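You operate a simulated robot arm through the tools that you are given. There is no shell and no other tool. Be economical: measure what you need, move in short steps, check, and stop when the job is done.

The job below is to be done with a simulated robot arm. You get a single attempt, and the scene is never put back.

## Task
Put things in order on the open flap of the bureau. At the end: the silver block is on the green dish; the gold block stands where the red tin stood; the red tin stands where the grey cloth stood; the grey cloth stands on top of the papers (marked "WATER"); whatever was shut is shut again. Leave all else as you found it, and nothing knocked over.

Only the result counts: the job must be done as asked and must still hold three seconds after the hand-in. Knocking over, shifting, dropping, spilling or breaking anything else fails it.

## Robot
A 7-joint arm with a two-finger parallel gripper, fixed in place. Base frame: the origin is at the foot of the arm, x ahead of it, y to its left, z up; the work surface is at about z = 0.758. Lengths are in m, angles in degrees, forces in N, time in s.
With the tool pointing down near the work surface it reaches from about 0.3 to 0.7 m from the base axis. Its first joint turns from -66.0 to 66.0 degrees. Payload 1.57 kg.
The TCP is the grasp point between the finger pads, 0.03 m short of the fingertips. In the tool frame z runs along the fingers and y along their closing line. Largest opening 0.11 m; finger width 0.024, thickness 0.012; the body of the gripper, 0.048 by 0.112 m, starts 0.078 m behind the TCP.
Orientation is told as [roll, pitch, yaw] about the base's x, y, z axes, in that order, counted from this pose: with the fingers straight down and closing along the base's y, the tool's x points along the base's -x, its y along +y and its z along -z.

## Interface
- The arm moves only by the tool jog_arm. Its argument "rows" is a list of rows, each a list of 3 entries, a list of its own where there are three numbers: the turn, a rotation vector about the tool's x, y, z in degrees, then the shift along the tool's x, y, z in m, then the finger opening in m, from 0 to 0.11. In form: [[[ax, ay, az], [dx, dy, dz], grip], ...]. A call has 1 to 12 rows; each row shifts and turns the commanded pose from where the row before left it, along the tool's axes as they then stand. A row lasts 0.2 s, in which the tool goes at most 0.05 m and 8.6 degrees; a call with a longer step from one row to the next is refused whole, and so is a gripper value outside its range. Where a pose cannot be reached the arm comes as near as it can. A force on the tool above 40 N (or 10 N above the force at the start of the call, whichever is more), or a blocked arm, ends the call early, and 0.2 s more pass. Each finger travels about 0.108 m/s and halts on what it meets, pressing with about 38 N; the grip force reading is that of the motor and also rises with nothing between the fingers. The clock runs only during rows and for 0.2 s after the last one: add rows that do not move to give the fingers time. It gives the time, the measured TCP pose, the force on the tool (base axes), the opening and the grip force at its end, in the units of the frame above (readings bear some noise).
- Cameras (640 x 400 px; columns grow to the right, rows downward): "scene" is fixed at [0.1816, -0.4095, 1.4005]; the picture's right is [0.48, -0.88, 0.00], its down [-0.64, -0.35, -0.69] and it looks along [0.60, 0.33, -0.73] (base axes); focal length 328 px, centre (320, 200). "wrist" rides on the gripper at [-0.036, 0, -0.08] in the tool frame; the picture's right is [0.00, -1.00, 0.00], its down [0.97, 0.00, -0.24] and it looks along [0.24, 0.00, 0.97] (tool axes); focal length 218 px, centre (320, 200).
- get_image(camera): a new picture of that camera. It takes no simulated time.
- probe_pixels(camera, pixels): for up to 12 pixels [column, row] of the newest picture of that camera ("zoom" is the newest enlarged one), the place [x, y, z] in the base frame of the surface seen there, good to about 0.002 m, but the place of the scene camera against the robot may be out by one fixed shift of up to 0.025 m in any direction. It takes no simulated time.
- inspect(camera, box): a new picture of the part [left, top, right, bottom] of that camera's present view, enlarged. It takes no simulated time.
- hand_in(): hands the job in; it is judged then, once.

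Keep the steps short. Do not move on a guess: measure, check each grasp and each placing, and mend mistakes. In all there are 80 turns and 46 pictures (those below and enlarged ones count). Leave the gripper open and the arm clear of the work at the hand-in unless told otherwise, and finish with a single line.

The tools are called after "Request:" by a JSON object that holds its "api" and its "payload". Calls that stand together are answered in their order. jog_arm: Moves the arm, as the interface text tells. Its arguments: {"type":"object","properties":{"rows":{"type":"array","items":{"type":"array"}}},"required":["rows"]} The other tools are called the same way: get_image (camera) takes a picture; probe_pixels (camera, pixels) gives the place of the surface under pixels of a picture; inspect (camera, box) takes an enlarged picture of a part of a camera's view; hand_in () hands the job in.

At the start:

```text
time_s: 0.0
ee_pos: [0.4734, -0.011, 1.0789]
tcp_rot: [0.0, -0.1, -0.1]
force: [0.3, -1.0, -0.5]
grip_width: 0.11
grip_force: 0.0
```

scene: 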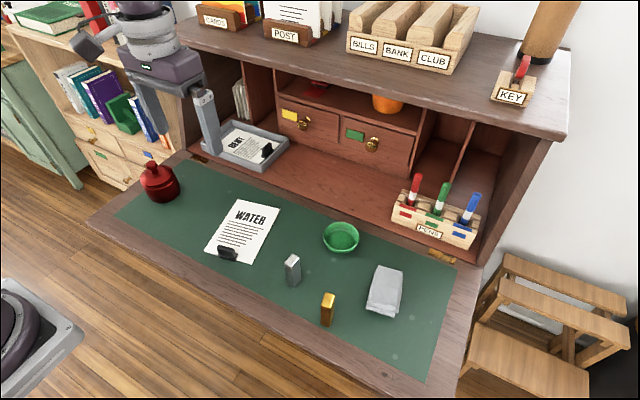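
wrist: 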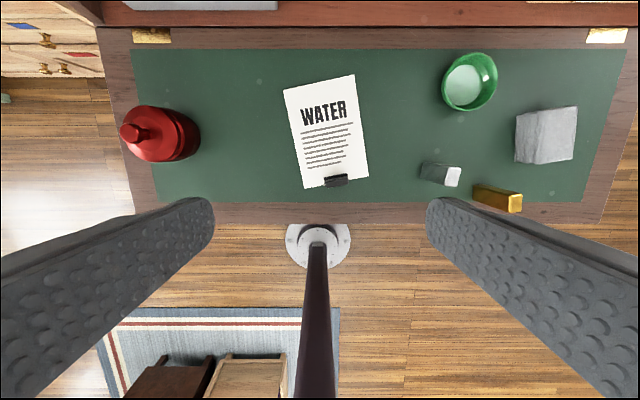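

I see the red tin on the left, the papers with a black clip, the green dish, the silver block, the gold block and the grey cloth. First I measure each of them with the wrist camera.

Request:
{"api": "probe_pixels", "payload": {"camera": "wrist", "pixels": [[140, 133], [175, 150], [300, 90], [335, 180], [466, 85], [490, 75], [430, 172], [453, 176], [480, 195], [515, 203], [545, 135], [400, 130]]}}

Request:
{"api": "inspect", "payload": {"camera": "wrist", "box": [400, 40, 620, 220]}}

Request:
{"api": "inspect", "payload": {"camera": "wrist", "box": [100, 60, 380, 220]}}

Request:
{"api": "inspect", "payload": {"camera": "scene", "box": [200, 200, 440, 350]}}

```text
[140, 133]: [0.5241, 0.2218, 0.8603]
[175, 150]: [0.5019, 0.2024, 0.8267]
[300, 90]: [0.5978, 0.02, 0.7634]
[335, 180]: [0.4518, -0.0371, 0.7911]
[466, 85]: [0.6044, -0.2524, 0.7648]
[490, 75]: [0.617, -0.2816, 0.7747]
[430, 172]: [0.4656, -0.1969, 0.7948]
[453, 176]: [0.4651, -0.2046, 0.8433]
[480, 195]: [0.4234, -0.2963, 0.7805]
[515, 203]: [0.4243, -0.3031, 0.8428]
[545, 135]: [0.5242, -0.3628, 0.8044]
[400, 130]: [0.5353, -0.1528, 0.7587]
```

```text
2.22 times, centred on (510, 130) of wrist
```

zoom: 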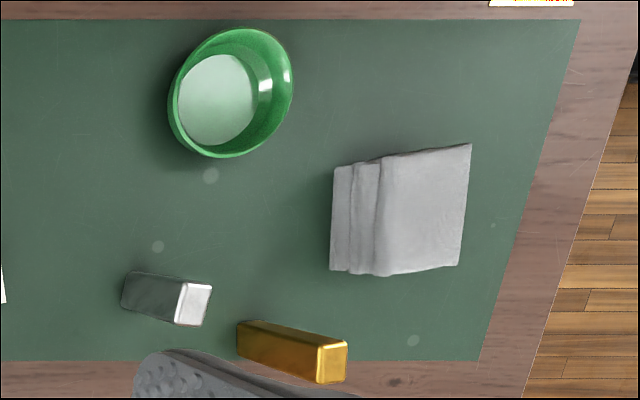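

```text
2.29 times, centred on (240, 140) of wrist
```

zoom: 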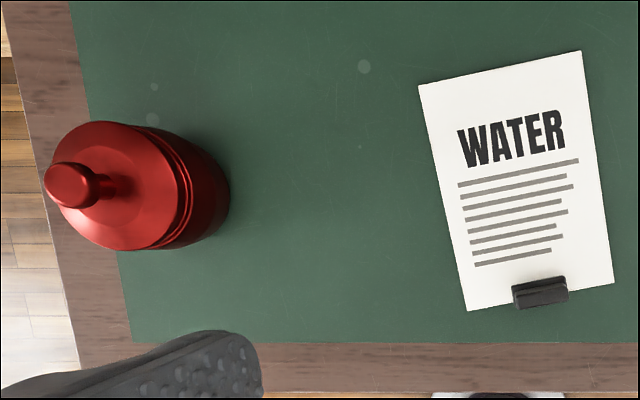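

```text
2.67 times, centred on (320, 275) of scene
```

zoom: 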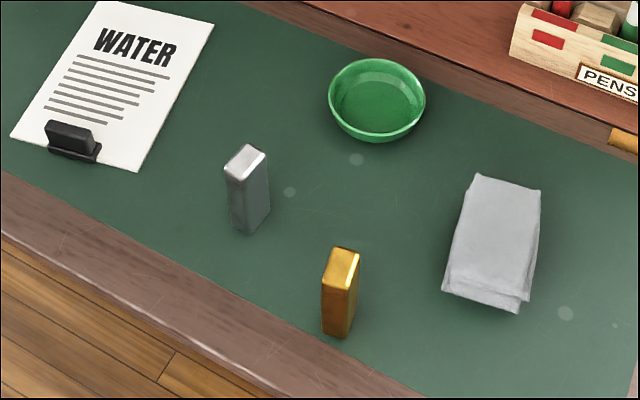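

I need a straight-down view of the right-hand group, so I move the hand to about y=-0.28 at the same height.

Request:
{"api": "jog_arm", "payload": {"rows": [[[0, 0, 0], [0, -0.045, 0], 0.11], [[0, 0, 0], [0, -0.045, 0], 0.11], [[0, 0, 0], [0, -0.045, 0], 0.11], [[0, 0, 0], [0, -0.045, 0], 0.11], [[0, 0, 0], [-0.03, -0.045, 0], 0.11], [[0, 0, 0], [-0.03, -0.045, 0], 0.11], [[0, 0, 0], [0, 0, 0], 0.11]]}}

Request:
{"api": "get_image", "payload": {"camera": "wrist"}}

```text
refused: row 5 steps farther than a row can; nothing moved
```

```text
40 pictures are left
```

wrist: 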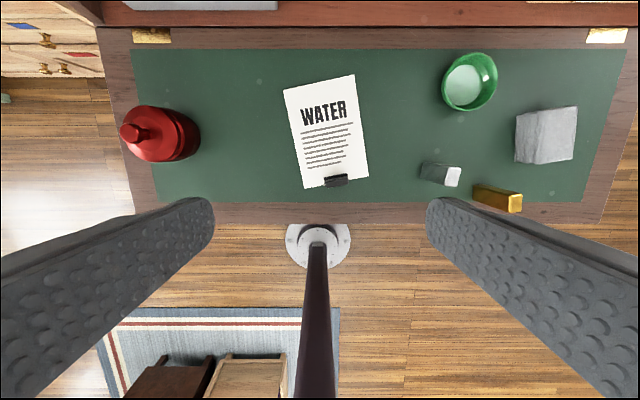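

That was refused because one step was 0.054 m. I try again with shorter steps.

Request:
{"api": "jog_arm", "payload": {"rows": [[[0, 0, 0], [-0.01, -0.045, 0], 0.11], [[0, 0, 0], [-0.01, -0.045, 0], 0.11], [[0, 0, 0], [-0.01, -0.045, 0], 0.11], [[0, 0, 0], [-0.01, -0.045, 0], 0.11], [[0, 0, 0], [-0.01, -0.045, 0], 0.11], [[0, 0, 0], [-0.01, -0.045, 0], 0.11], [[0, 0, 0], [0, 0, 0], 0.11]]}}

Request:
{"api": "get_image", "payload": {"camera": "wrist"}}

```text
time_s: 1.6
ee_pos: [0.5321, -0.2825, 1.0805]
tcp_rot: [-0.1, 0.0, -0.1]
force: [-0.2, 1.4, 0.1]
grip_width: 0.1102
grip_force: 0.1
```

```text
39 pictures are left
```

wrist: 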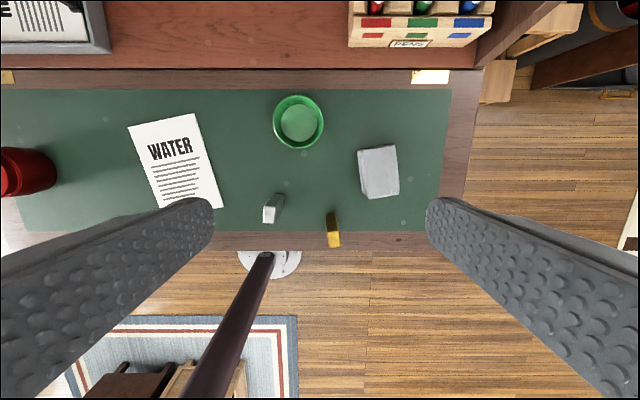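

Now I have a clear view. I enlarge the cluster before measuring corners.

Request:
{"api": "inspect", "payload": {"camera": "wrist", "box": [250, 85, 430, 255]}}

```text
2.35 times, centred on (340, 170) of wrist
```

zoom: 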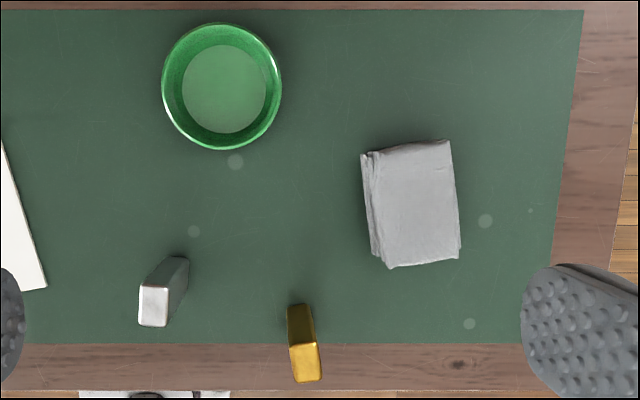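

Request:
{"api": "probe_pixels", "payload": {"camera": "zoom", "pixels": [[372, 156], [449, 144], [458, 255], [388, 264], [415, 205], [144, 290], [167, 290], [164, 323], [142, 323], [153, 306], [187, 262], [366, 200]]}}

Request:
{"api": "probe_pixels", "payload": {"camera": "zoom", "pixels": [[291, 350], [317, 346], [318, 377], [297, 380], [305, 363], [300, 310], [222, 26], [218, 146], [165, 88], [279, 86], [222, 86], [380, 250]]}}

```text
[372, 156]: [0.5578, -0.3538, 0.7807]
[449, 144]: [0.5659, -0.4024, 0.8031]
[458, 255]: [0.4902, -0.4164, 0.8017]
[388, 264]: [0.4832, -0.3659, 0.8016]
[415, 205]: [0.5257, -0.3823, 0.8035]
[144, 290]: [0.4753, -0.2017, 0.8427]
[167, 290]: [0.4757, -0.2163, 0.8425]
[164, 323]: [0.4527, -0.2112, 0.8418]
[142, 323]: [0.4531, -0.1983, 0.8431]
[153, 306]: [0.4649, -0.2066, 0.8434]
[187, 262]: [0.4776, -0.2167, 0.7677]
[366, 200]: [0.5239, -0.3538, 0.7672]
```

```text
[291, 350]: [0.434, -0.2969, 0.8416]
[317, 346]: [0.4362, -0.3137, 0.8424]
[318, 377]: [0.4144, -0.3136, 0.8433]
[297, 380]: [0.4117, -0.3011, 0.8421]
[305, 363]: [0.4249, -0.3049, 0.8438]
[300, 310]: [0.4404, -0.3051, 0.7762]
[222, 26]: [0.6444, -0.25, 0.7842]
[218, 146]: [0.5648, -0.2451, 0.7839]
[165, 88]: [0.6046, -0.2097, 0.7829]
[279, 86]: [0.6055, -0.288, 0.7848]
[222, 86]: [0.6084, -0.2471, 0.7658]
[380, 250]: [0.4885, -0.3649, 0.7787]
```

The cloth is about 0.077 x 0.055 m, turned about 10 degrees, with its top at 0.803. Next I measure the papers in the same picture.

Request:
{"api": "probe_pixels", "payload": {"camera": "wrist", "pixels": [[130, 128], [195, 115], [219, 204], [161, 205], [175, 165], [190, 140]]}}

```text
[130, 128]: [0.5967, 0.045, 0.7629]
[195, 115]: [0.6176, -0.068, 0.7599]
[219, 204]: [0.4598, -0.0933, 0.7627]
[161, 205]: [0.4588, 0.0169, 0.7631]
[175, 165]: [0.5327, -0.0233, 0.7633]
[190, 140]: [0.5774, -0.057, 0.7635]
```

The papers span about x 0.44–0.61, centred near (0.527, -0.024) and turned about 9 degrees. The clip lies at x below 0.465. I go above the cloth, turn 10.5 degrees and come down to z of about 0.88.

Request:
{"api": "jog_arm", "payload": {"rows": [[[0, 0, 0], [0.0026, -0.033, 0], 0.11], [[0, 0, 0], [0.0025, -0.033, 0], 0.11], [[0, 0, 0], [0.0025, -0.0335, 0], 0.11], [[0, 0, -5.25], [0, 0, 0], 0.11], [[0, 0, -5.25], [0, 0, 0], 0.11], [[0, 0, 0], [0, 0, 0.04], 0.11], [[0, 0, 0], [0, 0, 0.04], 0.11], [[0, 0, 0], [0, 0, 0.04], 0.11], [[0, 0, 0], [0, 0, 0.04], 0.11], [[0, 0, 0], [0, 0, 0.04], 0.11], [[0, 0, 0], [0, 0, 0], 0.11]]}}

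Request:
{"api": "get_image", "payload": {"camera": "wrist"}}

```text
time_s: 4.0
ee_pos: [0.5281, -0.362, 0.8774]
tcp_rot: [0.0, 0.0, 10.4]
force: [0.4, -0.1, 0.3]
grip_width: 0.11
grip_force: 0.0
out of reach, approached as far as the arm can: row 3
```

```text
37 pictures are left
```

wrist: 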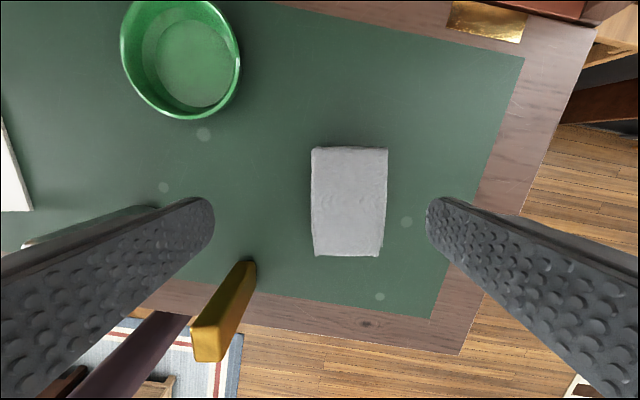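

The arm fell short at height, so the hand is at y=-0.362. I measure the cloth's edges from here.

Request:
{"api": "probe_pixels", "payload": {"camera": "wrist", "pixels": [[316, 151], [383, 151], [380, 250], [318, 250], [350, 200], [313, 200], [384, 205], [312, 235]]}}

```text
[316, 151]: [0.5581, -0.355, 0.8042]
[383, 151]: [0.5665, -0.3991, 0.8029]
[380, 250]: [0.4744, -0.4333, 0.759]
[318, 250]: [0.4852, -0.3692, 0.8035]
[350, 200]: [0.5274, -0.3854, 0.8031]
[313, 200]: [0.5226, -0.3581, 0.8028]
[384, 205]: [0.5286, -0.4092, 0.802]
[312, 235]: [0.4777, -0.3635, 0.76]
```

The cloth's centre is about (0.5255, -0.384). I shift over it and come down to TCP z of about 0.793.

Request:
{"api": "jog_arm", "payload": {"rows": [[[0, 0, 0], [0.0066, -0.0212, 0], 0.11], [[0, 0, 0], [0, 0, 0.03], 0.11], [[0, 0, 0], [0, 0, 0.03], 0.11], [[0, 0, 0], [0, 0, 0.0235], 0.11], [[0, 0, 0], [0, 0, 0], 0.11]]}}

```text
time_s: 5.2
ee_pos: [0.5243, -0.3801, 0.7917]
tcp_rot: [0.0, -0.1, 10.4]
force: [0.3, 0.1, -0.4]
grip_width: 0.1097
grip_force: 0.0
```

The hand is in place with 4 mm of side error. I close on the cloth.

Request:
{"api": "jog_arm", "payload": {"rows": [[[0, 0, 0], [0, -0.002, 0], 0.08], [[0, 0, 0], [0, 0, 0], 0.06], [[0, 0, 0], [0, 0, 0], 0.05], [[0, 0, 0], [0, 0, 0], 0.04], [[0, 0, 0], [0, 0, 0], 0.035], [[0, 0, 0], [0, 0, 0], 0.035]]}}

```text
time_s: 6.6
ee_pos: [0.5245, -0.3823, 0.7923]
tcp_rot: [0.0, 0.0, 10.5]
force: [0.1, 0.5, 0.5]
grip_width: 0.0592
grip_force: 38.1
```

It holds at 0.059 m with 38 N. I lift it 0.10 m and look.

Request:
{"api": "jog_arm", "payload": {"rows": [[[0, 0, 0], [0, 0, -0.02], 0.035], [[0, 0, 0], [0, 0, -0.04], 0.035], [[0, 0, 0], [0, 0, -0.04], 0.035], [[0, 0, 0], [0, 0, 0], 0.035]]}}

Request:
{"api": "get_image", "payload": {"camera": "wrist"}}

```text
time_s: 7.6
ee_pos: [0.525, -0.3818, 0.8939]
tcp_rot: [0.0, 0.0, 10.5]
force: [0.1, -0.7, -0.9]
grip_width: 0.0589
grip_force: 38.3
```

```text
36 pictures are left
```

wrist: 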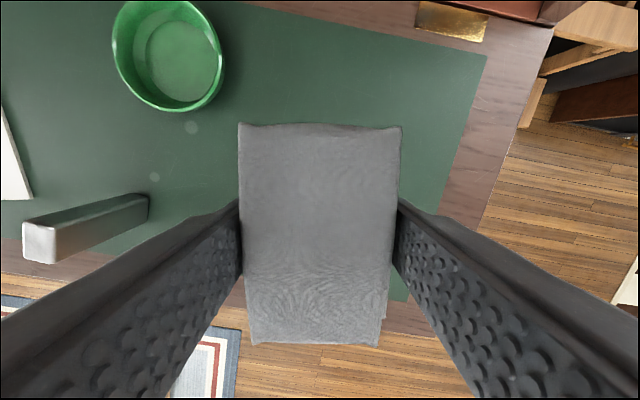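

The cloth is firmly held. I lift it 0.03 m more and carry it over the papers, to about (0.538, -0.022).

Request:
{"api": "jog_arm", "payload": {"rows": [[[0, 0, 0], [0, 0, -0.03], 0.035], [[0, 0, 0], [-0.0098, 0.0439, 0], 0.035], [[0, 0, 0], [-0.0098, 0.0439, 0], 0.035], [[0, 0, 0], [-0.0098, 0.0439, 0], 0.035], [[0, 0, 0], [-0.0098, 0.0439, 0], 0.035], [[0, 0, 0], [-0.0098, 0.0439, 0], 0.035], [[0, 0, 0], [-0.0098, 0.0439, 0], 0.035], [[0, 0, 0], [-0.0098, 0.0439, 0], 0.035], [[0, 0, 0], [-0.0098, 0.0439, 0], 0.035], [[0, 0, 0], [0, 0, 0], 0.035], [[0, 0, 0], [0, 0, 0], 0.035]]}}

Request:
{"api": "get_image", "payload": {"camera": "wrist"}}

```text
time_s: 10.0
ee_pos: [0.5391, -0.024, 0.9244]
tcp_rot: [0.1, 0.0, 10.5]
force: [-0.5, 0.3, -0.9]
grip_width: 0.0593
grip_force: 37.5
```

```text
35 pictures are left
```

wrist: 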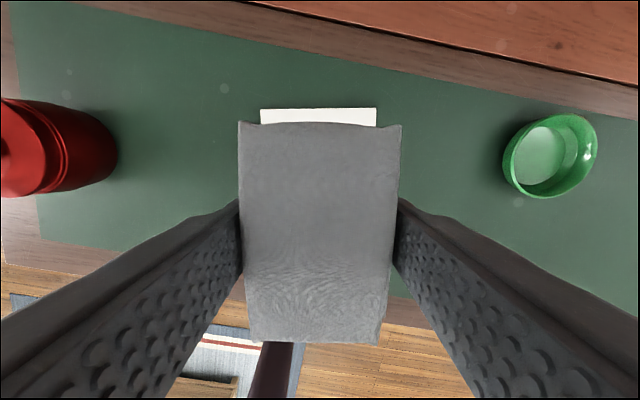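

The cloth lines up with the papers, which show at columns 260–377. I lower it slowly.

Request:
{"api": "jog_arm", "payload": {"rows": [[[0, 0, 0], [0, 0, 0.04], 0.035], [[0, 0, 0], [0, 0, 0.04], 0.035], [[0, 0, 0], [0, 0, 0.03], 0.035], [[0, 0, 0], [0, 0, 0.01], 0.035], [[0, 0, 0], [0, 0, 0.0055], 0.035], [[0, 0, 0], [0, 0, 0], 0.035]]}}

```text
time_s: 11.4
ee_pos: [0.5397, -0.0245, 0.797]
tcp_rot: [-0.1, 0.0, 10.4]
force: [1.0, 0.6, -0.1]
grip_width: 0.0591
grip_force: 38.2
```

It is at the wanted height with nearly no load. I open and rise straight up.

Request:
{"api": "jog_arm", "payload": {"rows": [[[0, 0, 0], [0, 0, 0], 0.07], [[0, 0, 0], [0, 0, 0], 0.09], [[0, 0, 0], [0, 0, 0], 0.11], [[0, 0, 0], [0, 0, 0], 0.11], [[0, 0, 0], [0, 0, -0.03], 0.11], [[0, 0, 0], [0, 0, -0.04], 0.11], [[0, 0, 0], [0, 0, -0.045], 0.11], [[0, 0, 0], [0, 0, -0.045], 0.11], [[0, 0, 0], [0, 0, -0.045], 0.11], [[0, 0, 0], [0, 0, 0], 0.11]]}}

Request:
{"api": "get_image", "payload": {"camera": "wrist"}}

```text
time_s: 13.6
ee_pos: [0.5382, -0.022, 1.004]
tcp_rot: [0.0, 0.0, 10.4]
force: [0.0, 0.1, 0.8]
grip_width: 0.1099
grip_force: 0.0
```

```text
34 pictures are left
```

wrist: 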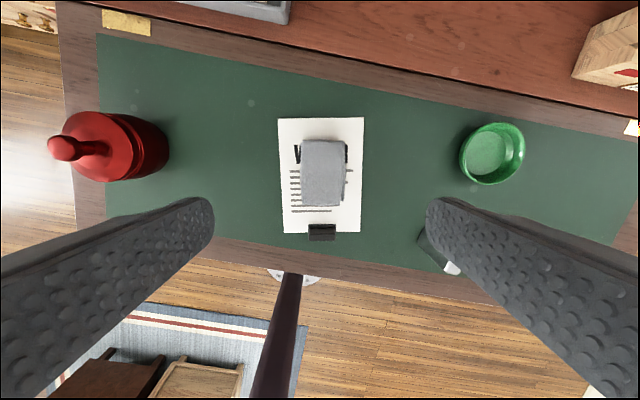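

The cloth sits on the papers, clear of the clip. Next is the red tin: I turn the hand back straight and move left to look at it.

Request:
{"api": "jog_arm", "payload": {"rows": [[[0, 0, 5.2], [0, 0, -0.01], 0.11], [[0, 0, 5.2], [0, 0, -0.01], 0.11], [[0, 0, 0], [0, 0.044, 0], 0.11], [[0, 0, 0], [0, 0.044, 0], 0.11], [[0, 0, 0], [0, 0.044, 0], 0.11], [[0, 0, 0], [0, 0.044, 0], 0.11], [[0, 0, 0], [0, 0.044, 0], 0.11], [[0, 0, 0], [0, 0, 0], 0.11], [[0, 0, 0], [0, 0, 0], 0.11]]}}

Request:
{"api": "get_image", "payload": {"camera": "wrist"}}

Request:
{"api": "inspect", "payload": {"camera": "scene", "box": [110, 130, 230, 220]}}

```text
time_s: 15.6
ee_pos: [0.5369, 0.197, 1.026]
tcp_rot: [0.0, 0.0, 0.0]
force: [0.2, 0.8, 0.5]
grip_width: 0.1102
grip_force: 0.0
```

```text
33 pictures are left
```

wrist: 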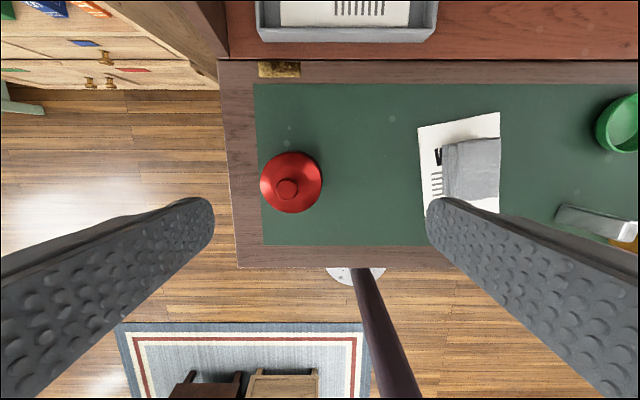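

```text
4.44 times, centred on (170, 175) of scene
```

zoom: 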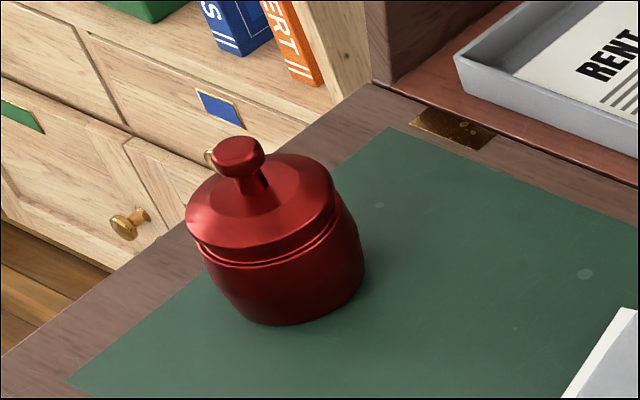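

It is a lidded tin with a knob, so I must grip its body below the lid. I probe its outline.

Request:
{"api": "probe_pixels", "payload": {"camera": "wrist", "pixels": [[287, 188], [291, 155], [263, 182], [319, 182], [291, 210], [300, 175], [320, 170], [315, 162], [300, 153], [275, 160]]}}

Request:
{"api": "probe_pixels", "payload": {"camera": "zoom", "pixels": [[238, 150], [190, 225], [332, 190], [265, 245], [210, 262], [348, 230], [270, 262], [275, 300], [283, 322], [363, 265], [235, 300], [340, 300]]}}

```text
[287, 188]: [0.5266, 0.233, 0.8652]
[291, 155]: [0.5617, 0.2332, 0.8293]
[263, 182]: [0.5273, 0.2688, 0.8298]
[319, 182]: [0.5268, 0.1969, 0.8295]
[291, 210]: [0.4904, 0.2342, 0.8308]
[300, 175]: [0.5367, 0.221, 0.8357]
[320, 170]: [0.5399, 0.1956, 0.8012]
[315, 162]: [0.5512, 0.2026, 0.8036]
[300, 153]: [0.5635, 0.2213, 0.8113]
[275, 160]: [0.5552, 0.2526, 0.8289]
```

```text
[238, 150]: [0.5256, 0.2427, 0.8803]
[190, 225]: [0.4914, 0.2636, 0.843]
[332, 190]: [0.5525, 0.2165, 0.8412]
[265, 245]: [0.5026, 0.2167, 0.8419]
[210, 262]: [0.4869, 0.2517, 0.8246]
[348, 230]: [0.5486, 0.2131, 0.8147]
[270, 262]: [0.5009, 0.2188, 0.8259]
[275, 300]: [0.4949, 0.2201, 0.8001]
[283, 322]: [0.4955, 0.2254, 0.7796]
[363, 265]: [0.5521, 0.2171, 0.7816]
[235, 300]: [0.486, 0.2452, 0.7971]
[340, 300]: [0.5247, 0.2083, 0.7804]
```

The tin's centre is about (0.5265, 0.233), the body is about 0.079 m across, the lid seam is at about z 0.81 and the knob top at 0.865. I go above it and down to z of about 0.90, then check the alignment.

Request:
{"api": "jog_arm", "payload": {"rows": [[[0, 0, 0], [0.0104, 0.036, 0], 0.11], [[0, 0, 0], [0, 0, 0.04], 0.11], [[0, 0, 0], [0, 0, 0.04], 0.11], [[0, 0, 0], [0, 0, 0.036], 0.11], [[0, 0, 0], [0, 0, 0], 0.11]]}}

Request:
{"api": "get_image", "payload": {"camera": "wrist"}}

```text
time_s: 16.8
ee_pos: [0.5242, 0.2312, 0.9083]
tcp_rot: [-0.1, 0.0, 0.1]
force: [0.7, -1.0, -1.2]
grip_width: 0.11
grip_force: 0.0
```

```text
31 pictures are left
```

wrist: 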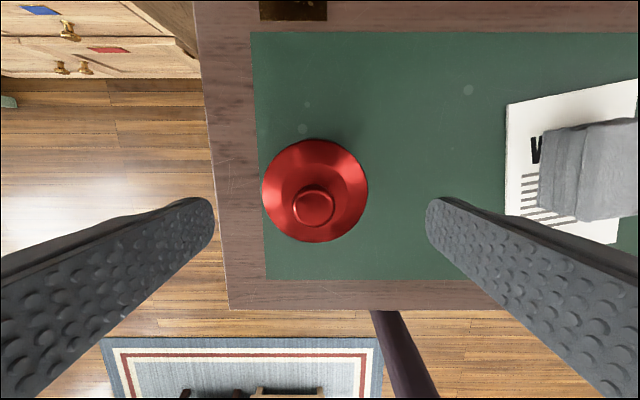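

Request:
{"api": "probe_pixels", "payload": {"camera": "wrist", "pixels": [[315, 208], [265, 190], [366, 190], [316, 143], [313, 239]]}}

```text
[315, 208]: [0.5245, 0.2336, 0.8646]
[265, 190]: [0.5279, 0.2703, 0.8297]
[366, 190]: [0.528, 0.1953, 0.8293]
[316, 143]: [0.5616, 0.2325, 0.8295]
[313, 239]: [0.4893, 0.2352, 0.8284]
```

The centre is confirmed at (0.526, 0.233). I go down to z of about 0.798, which leaves 1 cm of palm clearance over the knob.

Request:
{"api": "jog_arm", "payload": {"rows": [[[0, 0, 0], [-0.001, 0.001, 0.03], 0.11], [[0, 0, 0], [0, 0, 0.03], 0.11], [[0, 0, 0], [0, 0, 0.03], 0.11], [[0, 0, 0], [0, 0, 0.02], 0.11], [[0, 0, 0], [0, 0, 0], 0.11]]}}

```text
time_s: 18.0
ee_pos: [0.5279, 0.2339, 0.7957]
tcp_rot: [0.0, 0.0, 0.2]
force: [-0.3, -0.5, -0.5]
grip_width: 0.1099
grip_force: 0.1
```

I am in place round the body, so I close slowly.

Request:
{"api": "jog_arm", "payload": {"rows": [[[0, 0, 0], [0, 0, 0], 0.095], [[0, 0, 0], [0, 0, 0], 0.085], [[0, 0, 0], [0, 0, 0], 0.075], [[0, 0, 0], [0, 0, 0], 0.065], [[0, 0, 0], [0, 0, 0], 0.06], [[0, 0, 0], [0, 0, 0], 0.06]]}}

Request:
{"api": "get_image", "payload": {"camera": "wrist"}}

```text
time_s: 19.4
ee_pos: [0.5277, 0.235, 0.7966]
tcp_rot: [0.0, 0.0, 0.1]
force: [0.1, -0.1, -0.7]
grip_width: 0.0858
grip_force: 38.4
```

```text
30 pictures are left
```

wrist: 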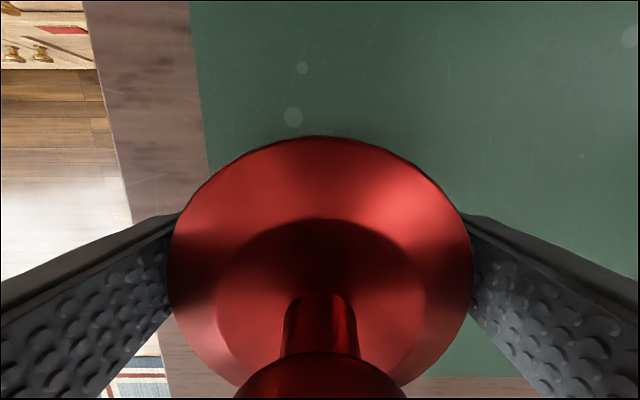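

It holds at 0.086 m. I lift 0.05 m gently and check in the scene picture that the body rises along with the lid.

Request:
{"api": "jog_arm", "payload": {"rows": [[[0, 0, 0], [0, 0, -0.01], 0.06], [[0, 0, 0], [0, 0, -0.02], 0.06], [[0, 0, 0], [0, 0, -0.03], 0.06], [[0, 0, 0], [0, 0, 0], 0.06]]}}

Request:
{"api": "get_image", "payload": {"camera": "scene"}}

```text
time_s: 20.4
ee_pos: [0.5304, 0.2352, 0.8561]
tcp_rot: [-0.1, 0.0, 0.1]
force: [0.1, 0.1, -1.6]
grip_width: 0.0855
grip_force: 38.1
```

```text
29 pictures are left
```

scene: 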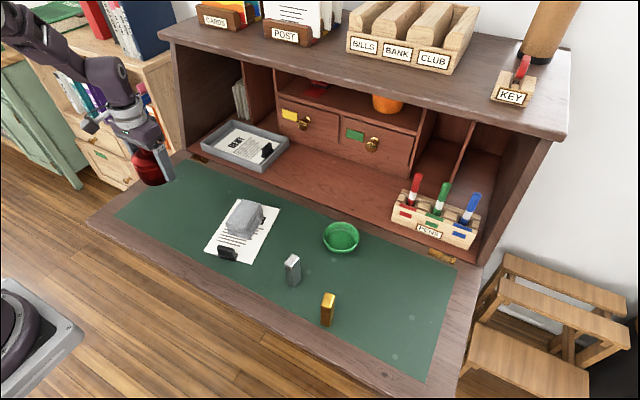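

The whole tin is lifted. I raise it to about z 0.925 and carry it right in even steps, past the cloth.

Request:
{"api": "jog_arm", "payload": {"rows": [[[0, 0, 0], [0, 0, -0.035], 0.06], [[0, 0, 0], [0, 0, -0.035], 0.06], [[0, 0, 0], [0, -0.03, 0], 0.06], [[0, 0, 0], [0, -0.04, 0], 0.06], [[0, 0, 0], [0, -0.04, 0], 0.06], [[0, 0, 0], [0, -0.04, 0], 0.06], [[0, 0, 0], [0, -0.04, 0], 0.06], [[0, 0, 0], [0, -0.04, 0], 0.06], [[0, 0, 0], [0, -0.04, 0], 0.06], [[0, 0, 0], [0, -0.03, 0], 0.06], [[0, 0, 0], [0, 0, 0], 0.06]]}}

```text
time_s: 22.8
ee_pos: [0.5288, -0.0649, 0.9272]
tcp_rot: [0.0, 0.0, 0.0]
force: [0.2, -0.1, -2.0]
grip_width: 0.0856
grip_force: 37.6
```

I carry on to y of about -0.383.

Request:
{"api": "jog_arm", "payload": {"rows": [[[0, 0, 0], [0, -0.03, 0], 0.06], [[0, 0, 0], [0, -0.042, 0], 0.06], [[0, 0, 0], [0, -0.042, 0], 0.06], [[0, 0, 0], [0, -0.042, 0], 0.06], [[0, 0, 0], [0, -0.042, 0], 0.06], [[0, 0, 0], [0.001, -0.042, 0], 0.06], [[0, 0, 0], [0.001, -0.042, 0], 0.06], [[0, 0, 0], [0, -0.036, 0], 0.06], [[0, 0, 0], [0, 0, 0], 0.06], [[0, 0, 0], [0, 0, 0], 0.06]]}}

Request:
{"api": "get_image", "payload": {"camera": "wrist"}}

```text
time_s: 25.0
ee_pos: [0.5286, -0.3876, 0.9301]
tcp_rot: [0.0, 0.0, 0.1]
force: [0.5, -0.8, -1.7]
grip_width: 0.0857
grip_force: 37.9
```

```text
28 pictures are left
```

wrist: 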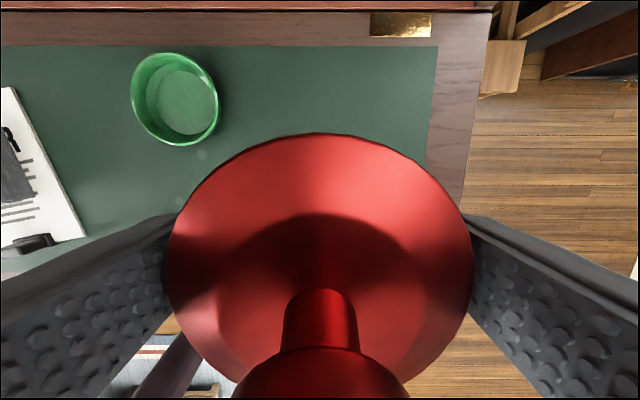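

I correct by a few mm and lower to about z 0.81.

Request:
{"api": "jog_arm", "payload": {"rows": [[[0, 0, 0], [0.001, 0.003, 0.03], 0.06], [[0, 0, 0], [0, 0, 0.035], 0.06], [[0, 0, 0], [0, 0, 0.035], 0.06], [[0, 0, 0], [0, 0, 0.015], 0.06], [[0, 0, 0], [0, 0, 0], 0.06], [[0, 0, 0], [0, 0, 0], 0.06]]}}

```text
time_s: 26.4
ee_pos: [0.5268, -0.381, 0.8113]
tcp_rot: [0.1, 0.0, 0.1]
force: [-0.3, -0.4, -1.8]
grip_width: 0.0855
grip_force: 37.8
```

Now the last 15 mm, slowly.

Request:
{"api": "jog_arm", "payload": {"rows": [[[0, 0, 0], [0.0005, -0.001, 0.005], 0.06], [[0, 0, 0], [0, 0, 0.005], 0.06], [[0, 0, 0], [0, 0, 0.004], 0.06], [[0, 0, 0], [0, 0, 0], 0.06]]}}

```text
time_s: 27.4
ee_pos: [0.5257, -0.3811, 0.7984]
tcp_rot: [0.0, 0.1, 0.1]
force: [-0.4, 0.5, -2.6]
grip_width: 0.0855
grip_force: 38.0
```

It is still about 1.5 mm high compared with the grasp height. I go down until contact.

Request:
{"api": "jog_arm", "payload": {"rows": [[[0, 0, 0], [0, 0, 0.001], 0.06], [[0, 0, 0], [0, 0, 0.0008], 0.06], [[0, 0, 0], [0, 0, 0], 0.06]]}}

```text
time_s: 28.2
ee_pos: [0.5243, -0.3811, 0.7986]
tcp_rot: [0.1, -0.1, 0.1]
force: [-0.8, 0.2, 4.2]
grip_width: 0.0854
grip_force: 38.1
```

The force has turned to +4 N upward, so the tin is standing on the flap. I open and rise.

Request:
{"api": "jog_arm", "payload": {"rows": [[[0, 0, 0], [0, 0, 0], 0.09], [[0, 0, 0], [0, 0, 0], 0.1], [[0, 0, 0], [0, 0, 0], 0.11], [[0, 0, 0], [0, 0, 0], 0.11], [[0, 0, 0], [0, 0, -0.02], 0.11], [[0, 0, 0], [0, 0, -0.03], 0.11], [[0, 0, 0], [0, 0, -0.04], 0.11], [[0, 0, 0], [0, 0, -0.04], 0.11], [[0, 0, 0], [0, 0, 0], 0.11]]}}

Request:
{"api": "get_image", "payload": {"camera": "wrist"}}

```text
time_s: 30.2
ee_pos: [0.523, -0.3843, 0.9289]
tcp_rot: [0.0, 0.0, 0.1]
force: [0.2, -0.3, -1.0]
grip_width: 0.11
grip_force: 0.1
```

```text
27 pictures are left
```

wrist: 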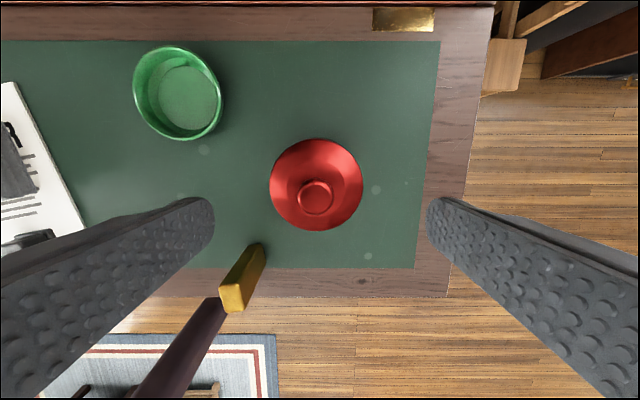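

The tin stands upright. I check its place and measure the gold block again.

Request:
{"api": "probe_pixels", "payload": {"camera": "wrist", "pixels": [[272, 184], [360, 184], [317, 141], [315, 228], [316, 197], [223, 287], [243, 284], [240, 309], [224, 311], [233, 298], [260, 247]]}}

```text
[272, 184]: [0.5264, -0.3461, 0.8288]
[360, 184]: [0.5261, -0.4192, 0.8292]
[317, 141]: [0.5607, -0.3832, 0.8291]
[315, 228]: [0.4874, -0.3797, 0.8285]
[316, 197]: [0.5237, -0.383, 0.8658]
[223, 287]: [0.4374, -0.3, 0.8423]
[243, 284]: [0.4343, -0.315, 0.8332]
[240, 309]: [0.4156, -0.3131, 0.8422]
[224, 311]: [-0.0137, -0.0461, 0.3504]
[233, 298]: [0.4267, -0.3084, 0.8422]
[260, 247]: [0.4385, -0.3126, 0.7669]
```

The tin is at (0.524, -0.3825), as wanted. The gold block's centre is about (0.4245, -0.306), turned about 8 degrees. I go above it with the opening narrowed to 0.06.

Request:
{"api": "jog_arm", "payload": {"rows": [[[0, 0, 0], [0.033, 0.026, 0], 0.1], [[0, 0, 0], [0.033, 0.026, 0], 0.09], [[0, 0, 0], [0.0325, 0.026, 0], 0.08], [[0, 0, -4.2], [0, 0, 0], 0.07], [[0, 0, -4.2], [0, 0, 0], 0.06], [[0, 0, 0], [0, 0, 0], 0.06], [[0, 0, 0], [0, 0, 0], 0.06]]}}

Request:
{"api": "get_image", "payload": {"camera": "wrist"}}

```text
time_s: 31.8
ee_pos: [0.4273, -0.303, 0.9287]
tcp_rot: [0.0, -0.1, 8.5]
force: [-0.6, 0.1, 0.5]
grip_width: 0.0601
grip_force: 0.1
```

```text
26 pictures are left
```

wrist: 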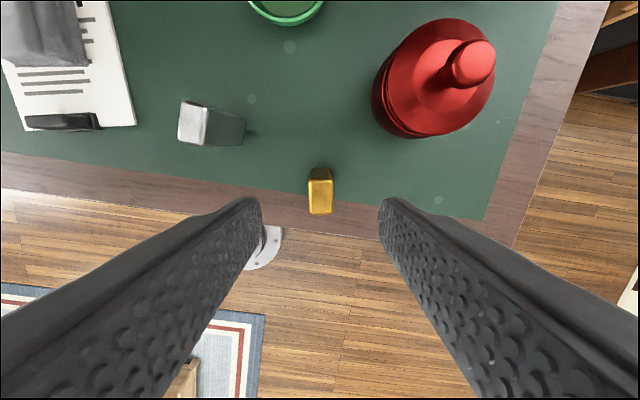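

The block is square to the picture (columns 308–333) and centred between the fingers. I probe its top and the silver block's top.

Request:
{"api": "probe_pixels", "payload": {"camera": "wrist", "pixels": [[310, 182], [331, 182], [331, 212], [311, 212], [320, 197], [181, 105], [206, 110], [180, 137], [203, 143], [193, 124]]}}

```text
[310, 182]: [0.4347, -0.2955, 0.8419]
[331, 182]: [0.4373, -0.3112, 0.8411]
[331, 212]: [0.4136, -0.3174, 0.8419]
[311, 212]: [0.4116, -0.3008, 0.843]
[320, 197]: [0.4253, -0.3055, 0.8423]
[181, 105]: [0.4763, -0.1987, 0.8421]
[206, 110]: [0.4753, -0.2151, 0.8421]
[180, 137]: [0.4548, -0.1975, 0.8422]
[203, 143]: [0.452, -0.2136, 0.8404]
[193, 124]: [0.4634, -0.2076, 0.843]
```

The gold centre is (0.4243, -0.306). I go down to z of about 0.815 and close.

Request:
{"api": "jog_arm", "payload": {"rows": [[[0, 0, 0], [0.003, -0.0022, 0.03], 0.06], [[0, 0, 0], [0, 0, 0.03], 0.06], [[0, 0, 0], [0, 0, 0.03], 0.06], [[0, 0, 0], [0, 0, 0.0235], 0.06], [[0, 0, 0], [0, 0, 0], 0.06]]}}

Request:
{"api": "get_image", "payload": {"camera": "wrist"}}

```text
time_s: 33.0
ee_pos: [0.4247, -0.3073, 0.8122]
tcp_rot: [0.1, 0.0, 8.6]
force: [0.0, -0.4, 0.1]
grip_width: 0.0602
grip_force: 0.0
```

```text
25 pictures are left
```

wrist: 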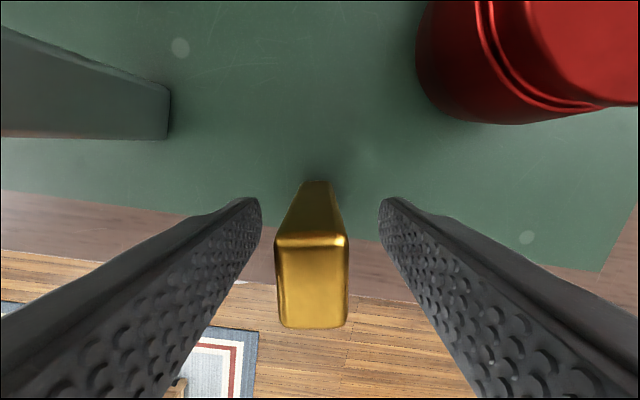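

The block is about 1.5 mm left of the middle. I shift a bit and close.

Request:
{"api": "jog_arm", "payload": {"rows": [[[0, 0, 0], [0, 0.0018, 0], 0.045], [[0, 0, 0], [0, 0, 0], 0.03], [[0, 0, 0], [0, 0, 0], 0.02], [[0, 0, 0], [0, 0, 0], 0.01], [[0, 0, 0], [0, 0, 0], 0.005], [[0, 0, 0], [0, 0, 0], 0.005]]}}

```text
time_s: 34.4
ee_pos: [0.4253, -0.3061, 0.813]
tcp_rot: [0.0, 0.1, 8.4]
force: [0.5, 0.4, 0.8]
grip_width: 0.0198
grip_force: 33.8
```

It holds at 0.0198 m. I lift and begin the carry to the left.

Request:
{"api": "jog_arm", "payload": {"rows": [[[0, 0, 0], [0, 0, -0.02], 0.005], [[0, 0, 0], [0, 0, -0.04], 0.005], [[0, 0, 0], [0, 0, -0.04], 0.005], [[0, 0, 0], [0, 0, -0.03], 0.005], [[0, 0, 0], [-0.0138, 0.0398, 0], 0.005], [[0, 0, 0], [-0.0138, 0.0398, 0], 0.005], [[0, 0, 0], [-0.0138, 0.0398, 0], 0.005], [[0, 0, 0], [-0.0138, 0.0398, 0], 0.005], [[0, 0, 0], [-0.0138, 0.0398, 0], 0.005], [[0, 0, 0], [-0.0138, 0.0398, 0], 0.005], [[0, 0, 0], [0, 0, 0], 0.005]]}}

Request:
{"api": "jog_arm", "payload": {"rows": [[[0, 0, 0], [-0.0138, 0.0398, 0], 0.005], [[0, 0, 0], [-0.0138, 0.0398, 0], 0.005], [[0, 0, 0], [-0.0138, 0.0398, 0], 0.005], [[0, 0, 0], [-0.0138, 0.0398, 0], 0.005], [[0, 0, 0], [-0.0138, 0.0398, 0], 0.005], [[0, 0, 0], [-0.0138, 0.0398, 0], 0.005], [[0, 0, 0], [-0.0138, 0.0398, 0], 0.005], [[0, 0, 0], [0, 0, 0], 0.005], [[0, 0, 0], [0, 0, 0], 0.005]]}}

Request:
{"api": "get_image", "payload": {"camera": "wrist"}}

```text
time_s: 36.8
ee_pos: [0.4726, -0.0586, 0.9399]
tcp_rot: [0.1, 0.0, 8.4]
force: [-0.2, 1.0, -2.0]
grip_width: 0.0196
grip_force: 33.2
```

```text
time_s: 38.8
ee_pos: [0.5262, 0.2302, 0.9443]
tcp_rot: [0.0, 0.0, 8.4]
force: [-0.2, -0.1, -1.7]
grip_width: 0.0198
grip_force: 33.7
```

```text
24 pictures are left
```

wrist: 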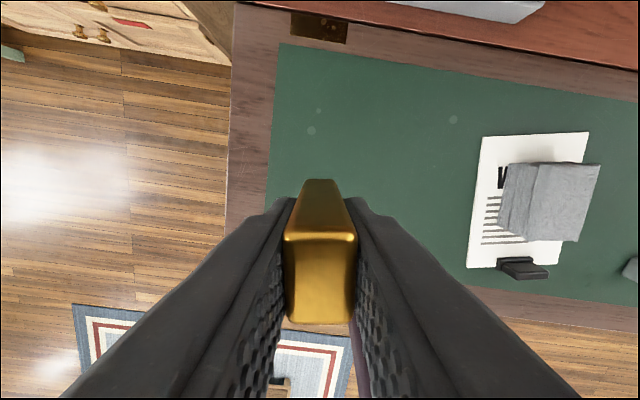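

Above the tin's old place and held straight. I lower to just above the grasp height.

Request:
{"api": "jog_arm", "payload": {"rows": [[[0, 0, 0], [0, 0.002, 0.04], 0.005], [[0, 0, 0], [0, 0, 0.04], 0.005], [[0, 0, 0], [0, 0, 0.03], 0.005], [[0, 0, 0], [0, 0, 0.012], 0.005], [[0, 0, 0], [0, 0, 0.004], 0.005], [[0, 0, 0], [0, 0, 0], 0.005], [[0, 0, 0], [0, 0, 0], 0.005]]}}

```text
time_s: 40.4
ee_pos: [0.5265, 0.2351, 0.819]
tcp_rot: [0.1, -0.1, 8.5]
force: [-0.8, 0.1, -1.7]
grip_width: 0.0199
grip_force: 33.9
```

I go down the last few mm, watching the force.

Request:
{"api": "jog_arm", "payload": {"rows": [[[0, 0, 0], [0, -0.001, 0.002], 0.005], [[0, 0, 0], [0, 0, 0.0015], 0.005], [[0, 0, 0], [0, 0, 0.001], 0.005], [[0, 0, 0], [0, 0, 0], 0.005]]}}

```text
time_s: 41.4
ee_pos: [0.5264, 0.2343, 0.8132]
tcp_rot: [0.0, 0.0, 8.5]
force: [-2.3, 0.3, 9.4]
grip_width: 0.0197
grip_force: 33.8
```

There is contact, pressing about 10 N. I ease up a hair, open and rise.

Request:
{"api": "jog_arm", "payload": {"rows": [[[0, 0, 0], [0, 0, -0.0005], 0.005], [[0, 0, 0], [0, 0, 0], 0.03], [[0, 0, 0], [0, 0, 0], 0.05], [[0, 0, 0], [0, 0, 0], 0.06], [[0, 0, 0], [0, 0, -0.02], 0.06], [[0, 0, 0], [0, 0, -0.04], 0.06], [[0, 0, 0], [0, 0, -0.04], 0.06], [[0, 0, 0], [0, 0, -0.02], 0.06], [[0, 0, 0], [0, 0, 0], 0.06]]}}

Request:
{"api": "get_image", "payload": {"camera": "wrist"}}

```text
time_s: 43.4
ee_pos: [0.5288, 0.2341, 0.932]
tcp_rot: [0.0, 0.0, 8.4]
force: [-0.1, -0.5, 0.0]
grip_width: 0.0599
grip_force: 0.0
```

```text
23 pictures are left
```

wrist: 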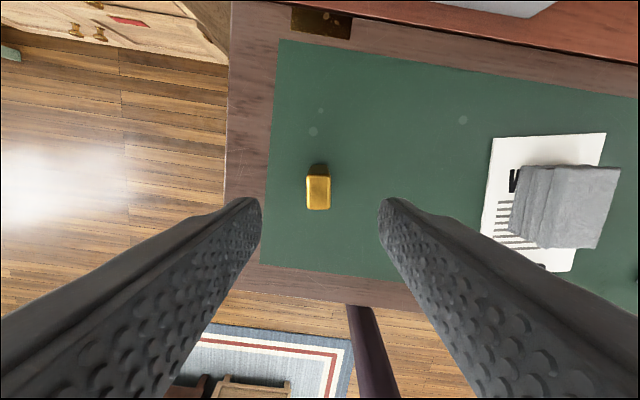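

Request:
{"api": "probe_pixels", "payload": {"camera": "wrist", "pixels": [[309, 178], [328, 178], [328, 207], [309, 207], [318, 193]]}}

```text
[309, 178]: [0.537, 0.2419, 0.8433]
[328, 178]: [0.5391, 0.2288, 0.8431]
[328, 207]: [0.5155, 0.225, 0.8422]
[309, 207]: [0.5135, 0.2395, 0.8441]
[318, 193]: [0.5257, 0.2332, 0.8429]
```

Gold stands at (0.526, 0.2335), exactly in the tin's place. Next is silver: I straighten the hand and go right to above (0.4645, -0.206).

Request:
{"api": "jog_arm", "payload": {"rows": [[[0, 0, 8.4], [0, 0, 0], 0.06], [[0, 0, 0], [0.0063, -0.044, 0], 0.06], [[0, 0, 0], [0.0063, -0.044, 0], 0.06], [[0, 0, 0], [0.0063, -0.044, 0], 0.06], [[0, 0, 0], [0.0063, -0.044, 0], 0.06], [[0, 0, 0], [0.0063, -0.044, 0], 0.06], [[0, 0, 0], [0.0063, -0.044, 0], 0.06], [[0, 0, 0], [0.0063, -0.044, 0], 0.06], [[0, 0, 0], [0.0063, -0.044, 0], 0.06], [[0, 0, 0], [0.0063, -0.044, 0], 0.06], [[0, 0, 3.5], [0.0063, -0.044, 0], 0.06], [[0, 0, 0], [0, 0, 0], 0.06]]}}

Request:
{"api": "get_image", "payload": {"camera": "wrist"}}

```text
time_s: 46.0
ee_pos: [0.4627, -0.207, 0.9331]
tcp_rot: [0.0, 0.1, -3.5]
force: [0.0, 1.1, -0.1]
grip_width: 0.0598
grip_force: 0.1
```

```text
22 pictures are left
```

wrist: 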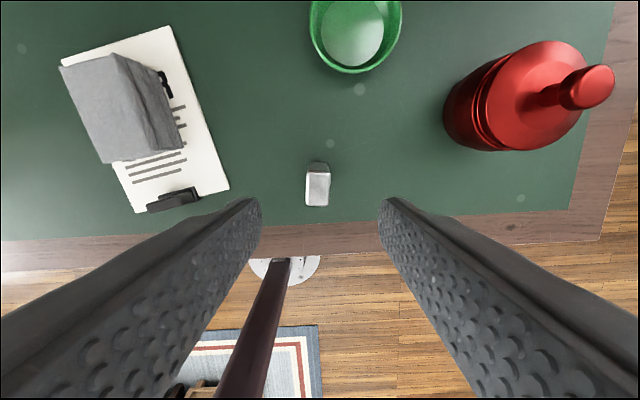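

It is lined up. I lower to z of about 0.825, so the fingertips will stay above the dish rim when placing, and close.

Request:
{"api": "jog_arm", "payload": {"rows": [[[0, 0, 0], [-0.0015, 0.0005, 0.04], 0.06], [[0, 0, 0], [0, 0, 0.04], 0.06], [[0, 0, 0], [0, 0, 0.027], 0.06], [[0, 0, 0], [0, 0, 0], 0.06], [[0, 0, 0], [0, 0, 0], 0.045], [[0, 0, 0], [0, 0, 0], 0.03], [[0, 0, 0], [0, 0, 0], 0.02], [[0, 0, 0], [0, 0, 0], 0.01], [[0, 0, 0], [0, 0, 0], 0.005], [[0, 0, 0], [0, 0, 0], 0.005]]}}

Request:
{"api": "get_image", "payload": {"camera": "wrist"}}

```text
time_s: 48.2
ee_pos: [0.4664, -0.2065, 0.8255]
tcp_rot: [0.0, 0.0, -3.4]
force: [0.9, 0.7, 0.1]
grip_width: 0.0198
grip_force: 33.5
```

```text
21 pictures are left
```

wrist: 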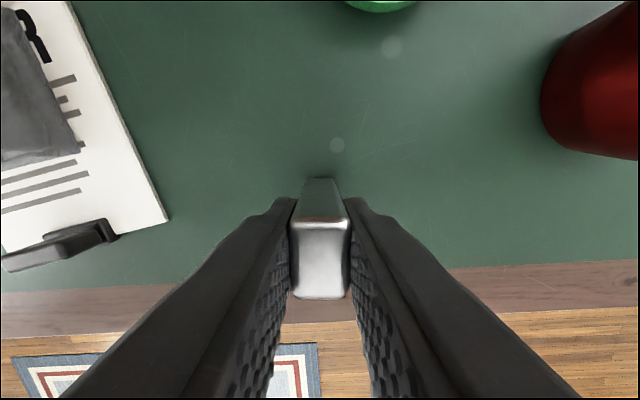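

It holds at 0.0198 m. I lift 0.06 m, and I check from the scene picture how close the bureau's upper part comes to the dish.

Request:
{"api": "jog_arm", "payload": {"rows": [[[0, 0, 0], [0, 0, -0.02], 0.005], [[0, 0, 0], [0, 0, -0.04], 0.005], [[0, 0, 0], [0, 0, 0], 0.005]]}}

Request:
{"api": "get_image", "payload": {"camera": "scene"}}

Request:
{"api": "probe_pixels", "payload": {"camera": "scene", "pixels": [[420, 108], [560, 138], [340, 236], [417, 225], [440, 210], [455, 235], [350, 90], [372, 143], [387, 290]]}}

```text
time_s: 49.0
ee_pos: [0.4657, -0.206, 0.8876]
tcp_rot: [0.0, 0.0, -3.5]
force: [-0.9, 0.5, -2.3]
grip_width: 0.0198
grip_force: 33.5
```

```text
20 pictures are left
```

scene: 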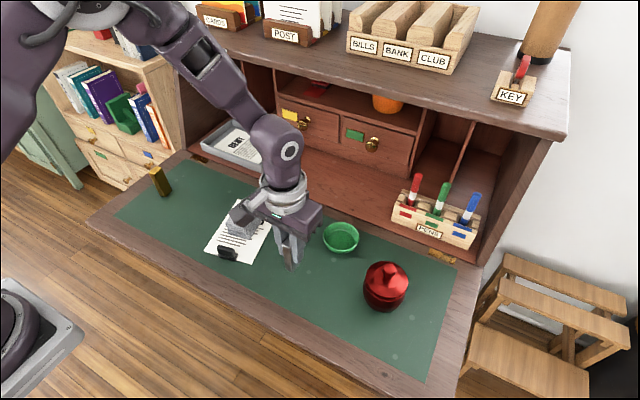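

```text
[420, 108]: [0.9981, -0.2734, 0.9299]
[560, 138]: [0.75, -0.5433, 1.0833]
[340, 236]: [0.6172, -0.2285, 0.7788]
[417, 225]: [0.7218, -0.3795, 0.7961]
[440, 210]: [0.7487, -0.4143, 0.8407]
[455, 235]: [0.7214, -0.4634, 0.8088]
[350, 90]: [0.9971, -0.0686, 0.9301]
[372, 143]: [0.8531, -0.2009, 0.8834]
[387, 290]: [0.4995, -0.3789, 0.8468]
```

There is plenty of clearance: the hutch front is at x of about 0.74. I carry silver above the dish centre at (0.605, -0.249).

Request:
{"api": "jog_arm", "payload": {"rows": [[[0, 0, 0], [-0.0356, -0.0086, 0], 0.005], [[0, 0, 0], [-0.0356, -0.0086, 0], 0.005], [[0, 0, 0], [-0.0356, -0.0086, 0], 0.005], [[0, 0, 0], [-0.0355, -0.0086, 0], 0.005], [[0, 0, 0], [0, 0, 0], 0.005], [[0, 0, 0], [0, 0, 0], 0.005]]}}

Request:
{"api": "get_image", "payload": {"camera": "wrist"}}

```text
time_s: 50.4
ee_pos: [0.6027, -0.246, 0.8856]
tcp_rot: [0.0, 0.0, -3.3]
force: [-0.3, -0.4, -3.0]
grip_width: 0.0195
grip_force: 33.5
```

```text
19 pictures are left
```

wrist: 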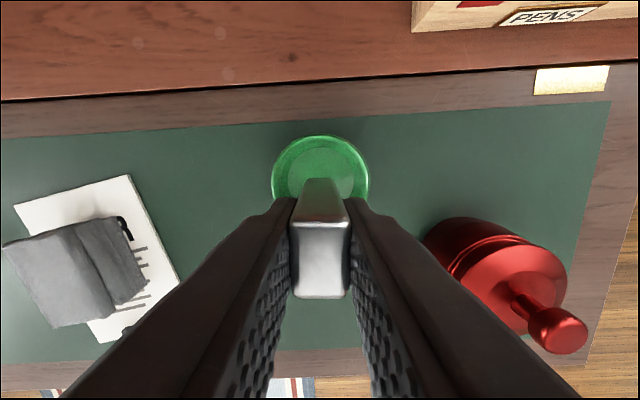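

Dish and block line up (dish columns 272–368, block centred at 320). I lower to just above the dish bottom.

Request:
{"api": "jog_arm", "payload": {"rows": [[[0, 0, 0], [-0.002, 0, 0.025], 0.005], [[0, 0, 0], [0, 0, 0.018], 0.005], [[0, 0, 0], [0, 0, 0.005], 0.005], [[0, 0, 0], [0, 0, 0], 0.005], [[0, 0, 0], [0, 0, 0], 0.005]]}}

Request:
{"api": "get_image", "payload": {"camera": "wrist"}}

```text
time_s: 51.6
ee_pos: [0.6037, -0.2475, 0.8379]
tcp_rot: [0.1, 0.0, -3.4]
force: [0.0, -0.1, -1.8]
grip_width: 0.0196
grip_force: 34.0
```

```text
18 pictures are left
```

wrist: 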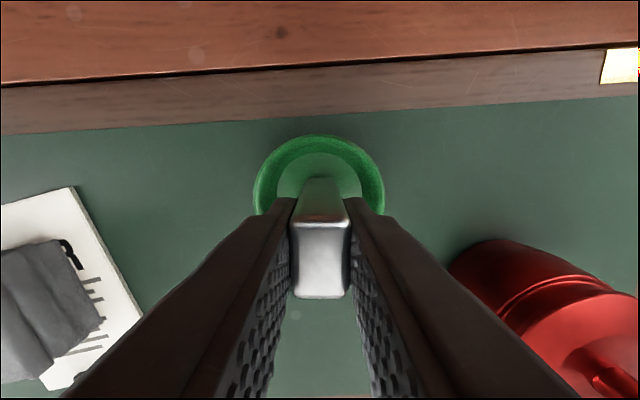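

The block is about 3 mm nearer the front of the dish floor, so I shift 2.5 mm ahead and lower until it touches.

Request:
{"api": "jog_arm", "payload": {"rows": [[[0, 0, 0], [-0.0025, 0, 0.001], 0.005], [[0, 0, 0], [0, 0, 0.0015], 0.005], [[0, 0, 0], [0, 0, 0.001], 0.005], [[0, 0, 0], [0, 0, 0], 0.005]]}}

```text
time_s: 52.6
ee_pos: [0.6083, -0.248, 0.8346]
tcp_rot: [0.0, 0.0, -3.4]
force: [-0.1, 0.3, -1.4]
grip_width: 0.0199
grip_force: 34.1
```

No contact yet. I go down a little more.

Request:
{"api": "jog_arm", "payload": {"rows": [[[0, 0, 0], [0, 0, 0.001], 0.005], [[0, 0, 0], [0, 0, 0.001], 0.005], [[0, 0, 0], [0, 0, 0], 0.005]]}}

```text
time_s: 53.4
ee_pos: [0.6085, -0.2491, 0.8319]
tcp_rot: [0.0, 0.0, -3.4]
force: [-0.1, 0.7, -1.9]
grip_width: 0.0198
grip_force: 33.4
```

Request:
{"api": "jog_arm", "payload": {"rows": [[[0, 0, 0], [0, 0, 0.001], 0.005], [[0, 0, 0], [0, 0, 0], 0.005]]}}

```text
time_s: 54.0
ee_pos: [0.6089, -0.2489, 0.832]
tcp_rot: [-0.2, 0.0, -3.5]
force: [-1.7, -2.8, 9.6]
grip_width: 0.0198
grip_force: 33.5
```

There is contact now. I ease up a hair, open to 0.06 and rise straight.

Request:
{"api": "jog_arm", "payload": {"rows": [[[0, 0, 0], [0, 0, -0.0005], 0.005], [[0, 0, 0], [0, 0, 0], 0.03], [[0, 0, 0], [0, 0, 0], 0.05], [[0, 0, 0], [0, 0, 0], 0.06], [[0, 0, 0], [0, 0, -0.02], 0.06], [[0, 0, 0], [0, 0, -0.03], 0.06], [[0, 0, 0], [0, 0, -0.03], 0.06], [[0, 0, 0], [0.02, 0.03, -0.03], 0.08], [[0, 0, 0], [0.03, 0.03, -0.02], 0.1], [[0, 0, 0], [0.03, 0.03, -0.02], 0.11], [[0, 0, 0], [0.03, 0.03, -0.02], 0.11], [[0, 0, 0], [0, 0, 0], 0.11]]}}

Request:
{"api": "get_image", "payload": {"camera": "wrist"}}

Request:
{"api": "get_image", "payload": {"camera": "scene"}}

```text
time_s: 56.6
ee_pos: [0.5052, -0.1237, 1.0024]
tcp_rot: [0.1, 0.1, -3.6]
force: [-0.4, 0.2, 0.6]
grip_width: 0.1098
grip_force: 0.1
```

```text
17 pictures are left
```

wrist: 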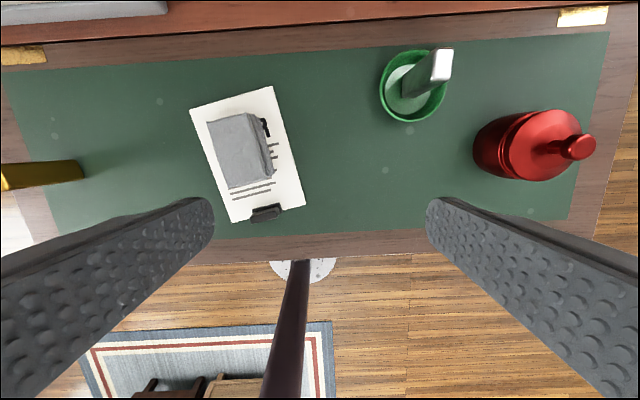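

```text
16 pictures are left
```

scene: 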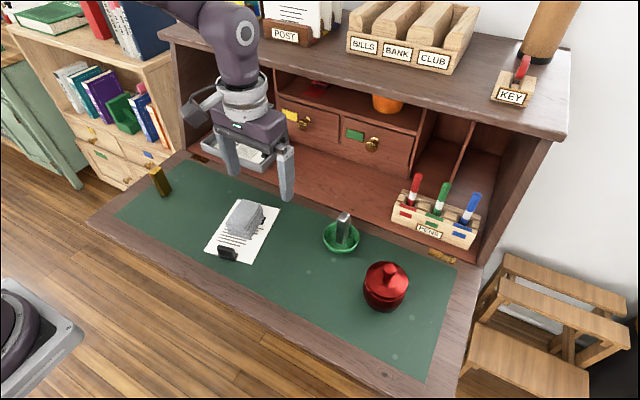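

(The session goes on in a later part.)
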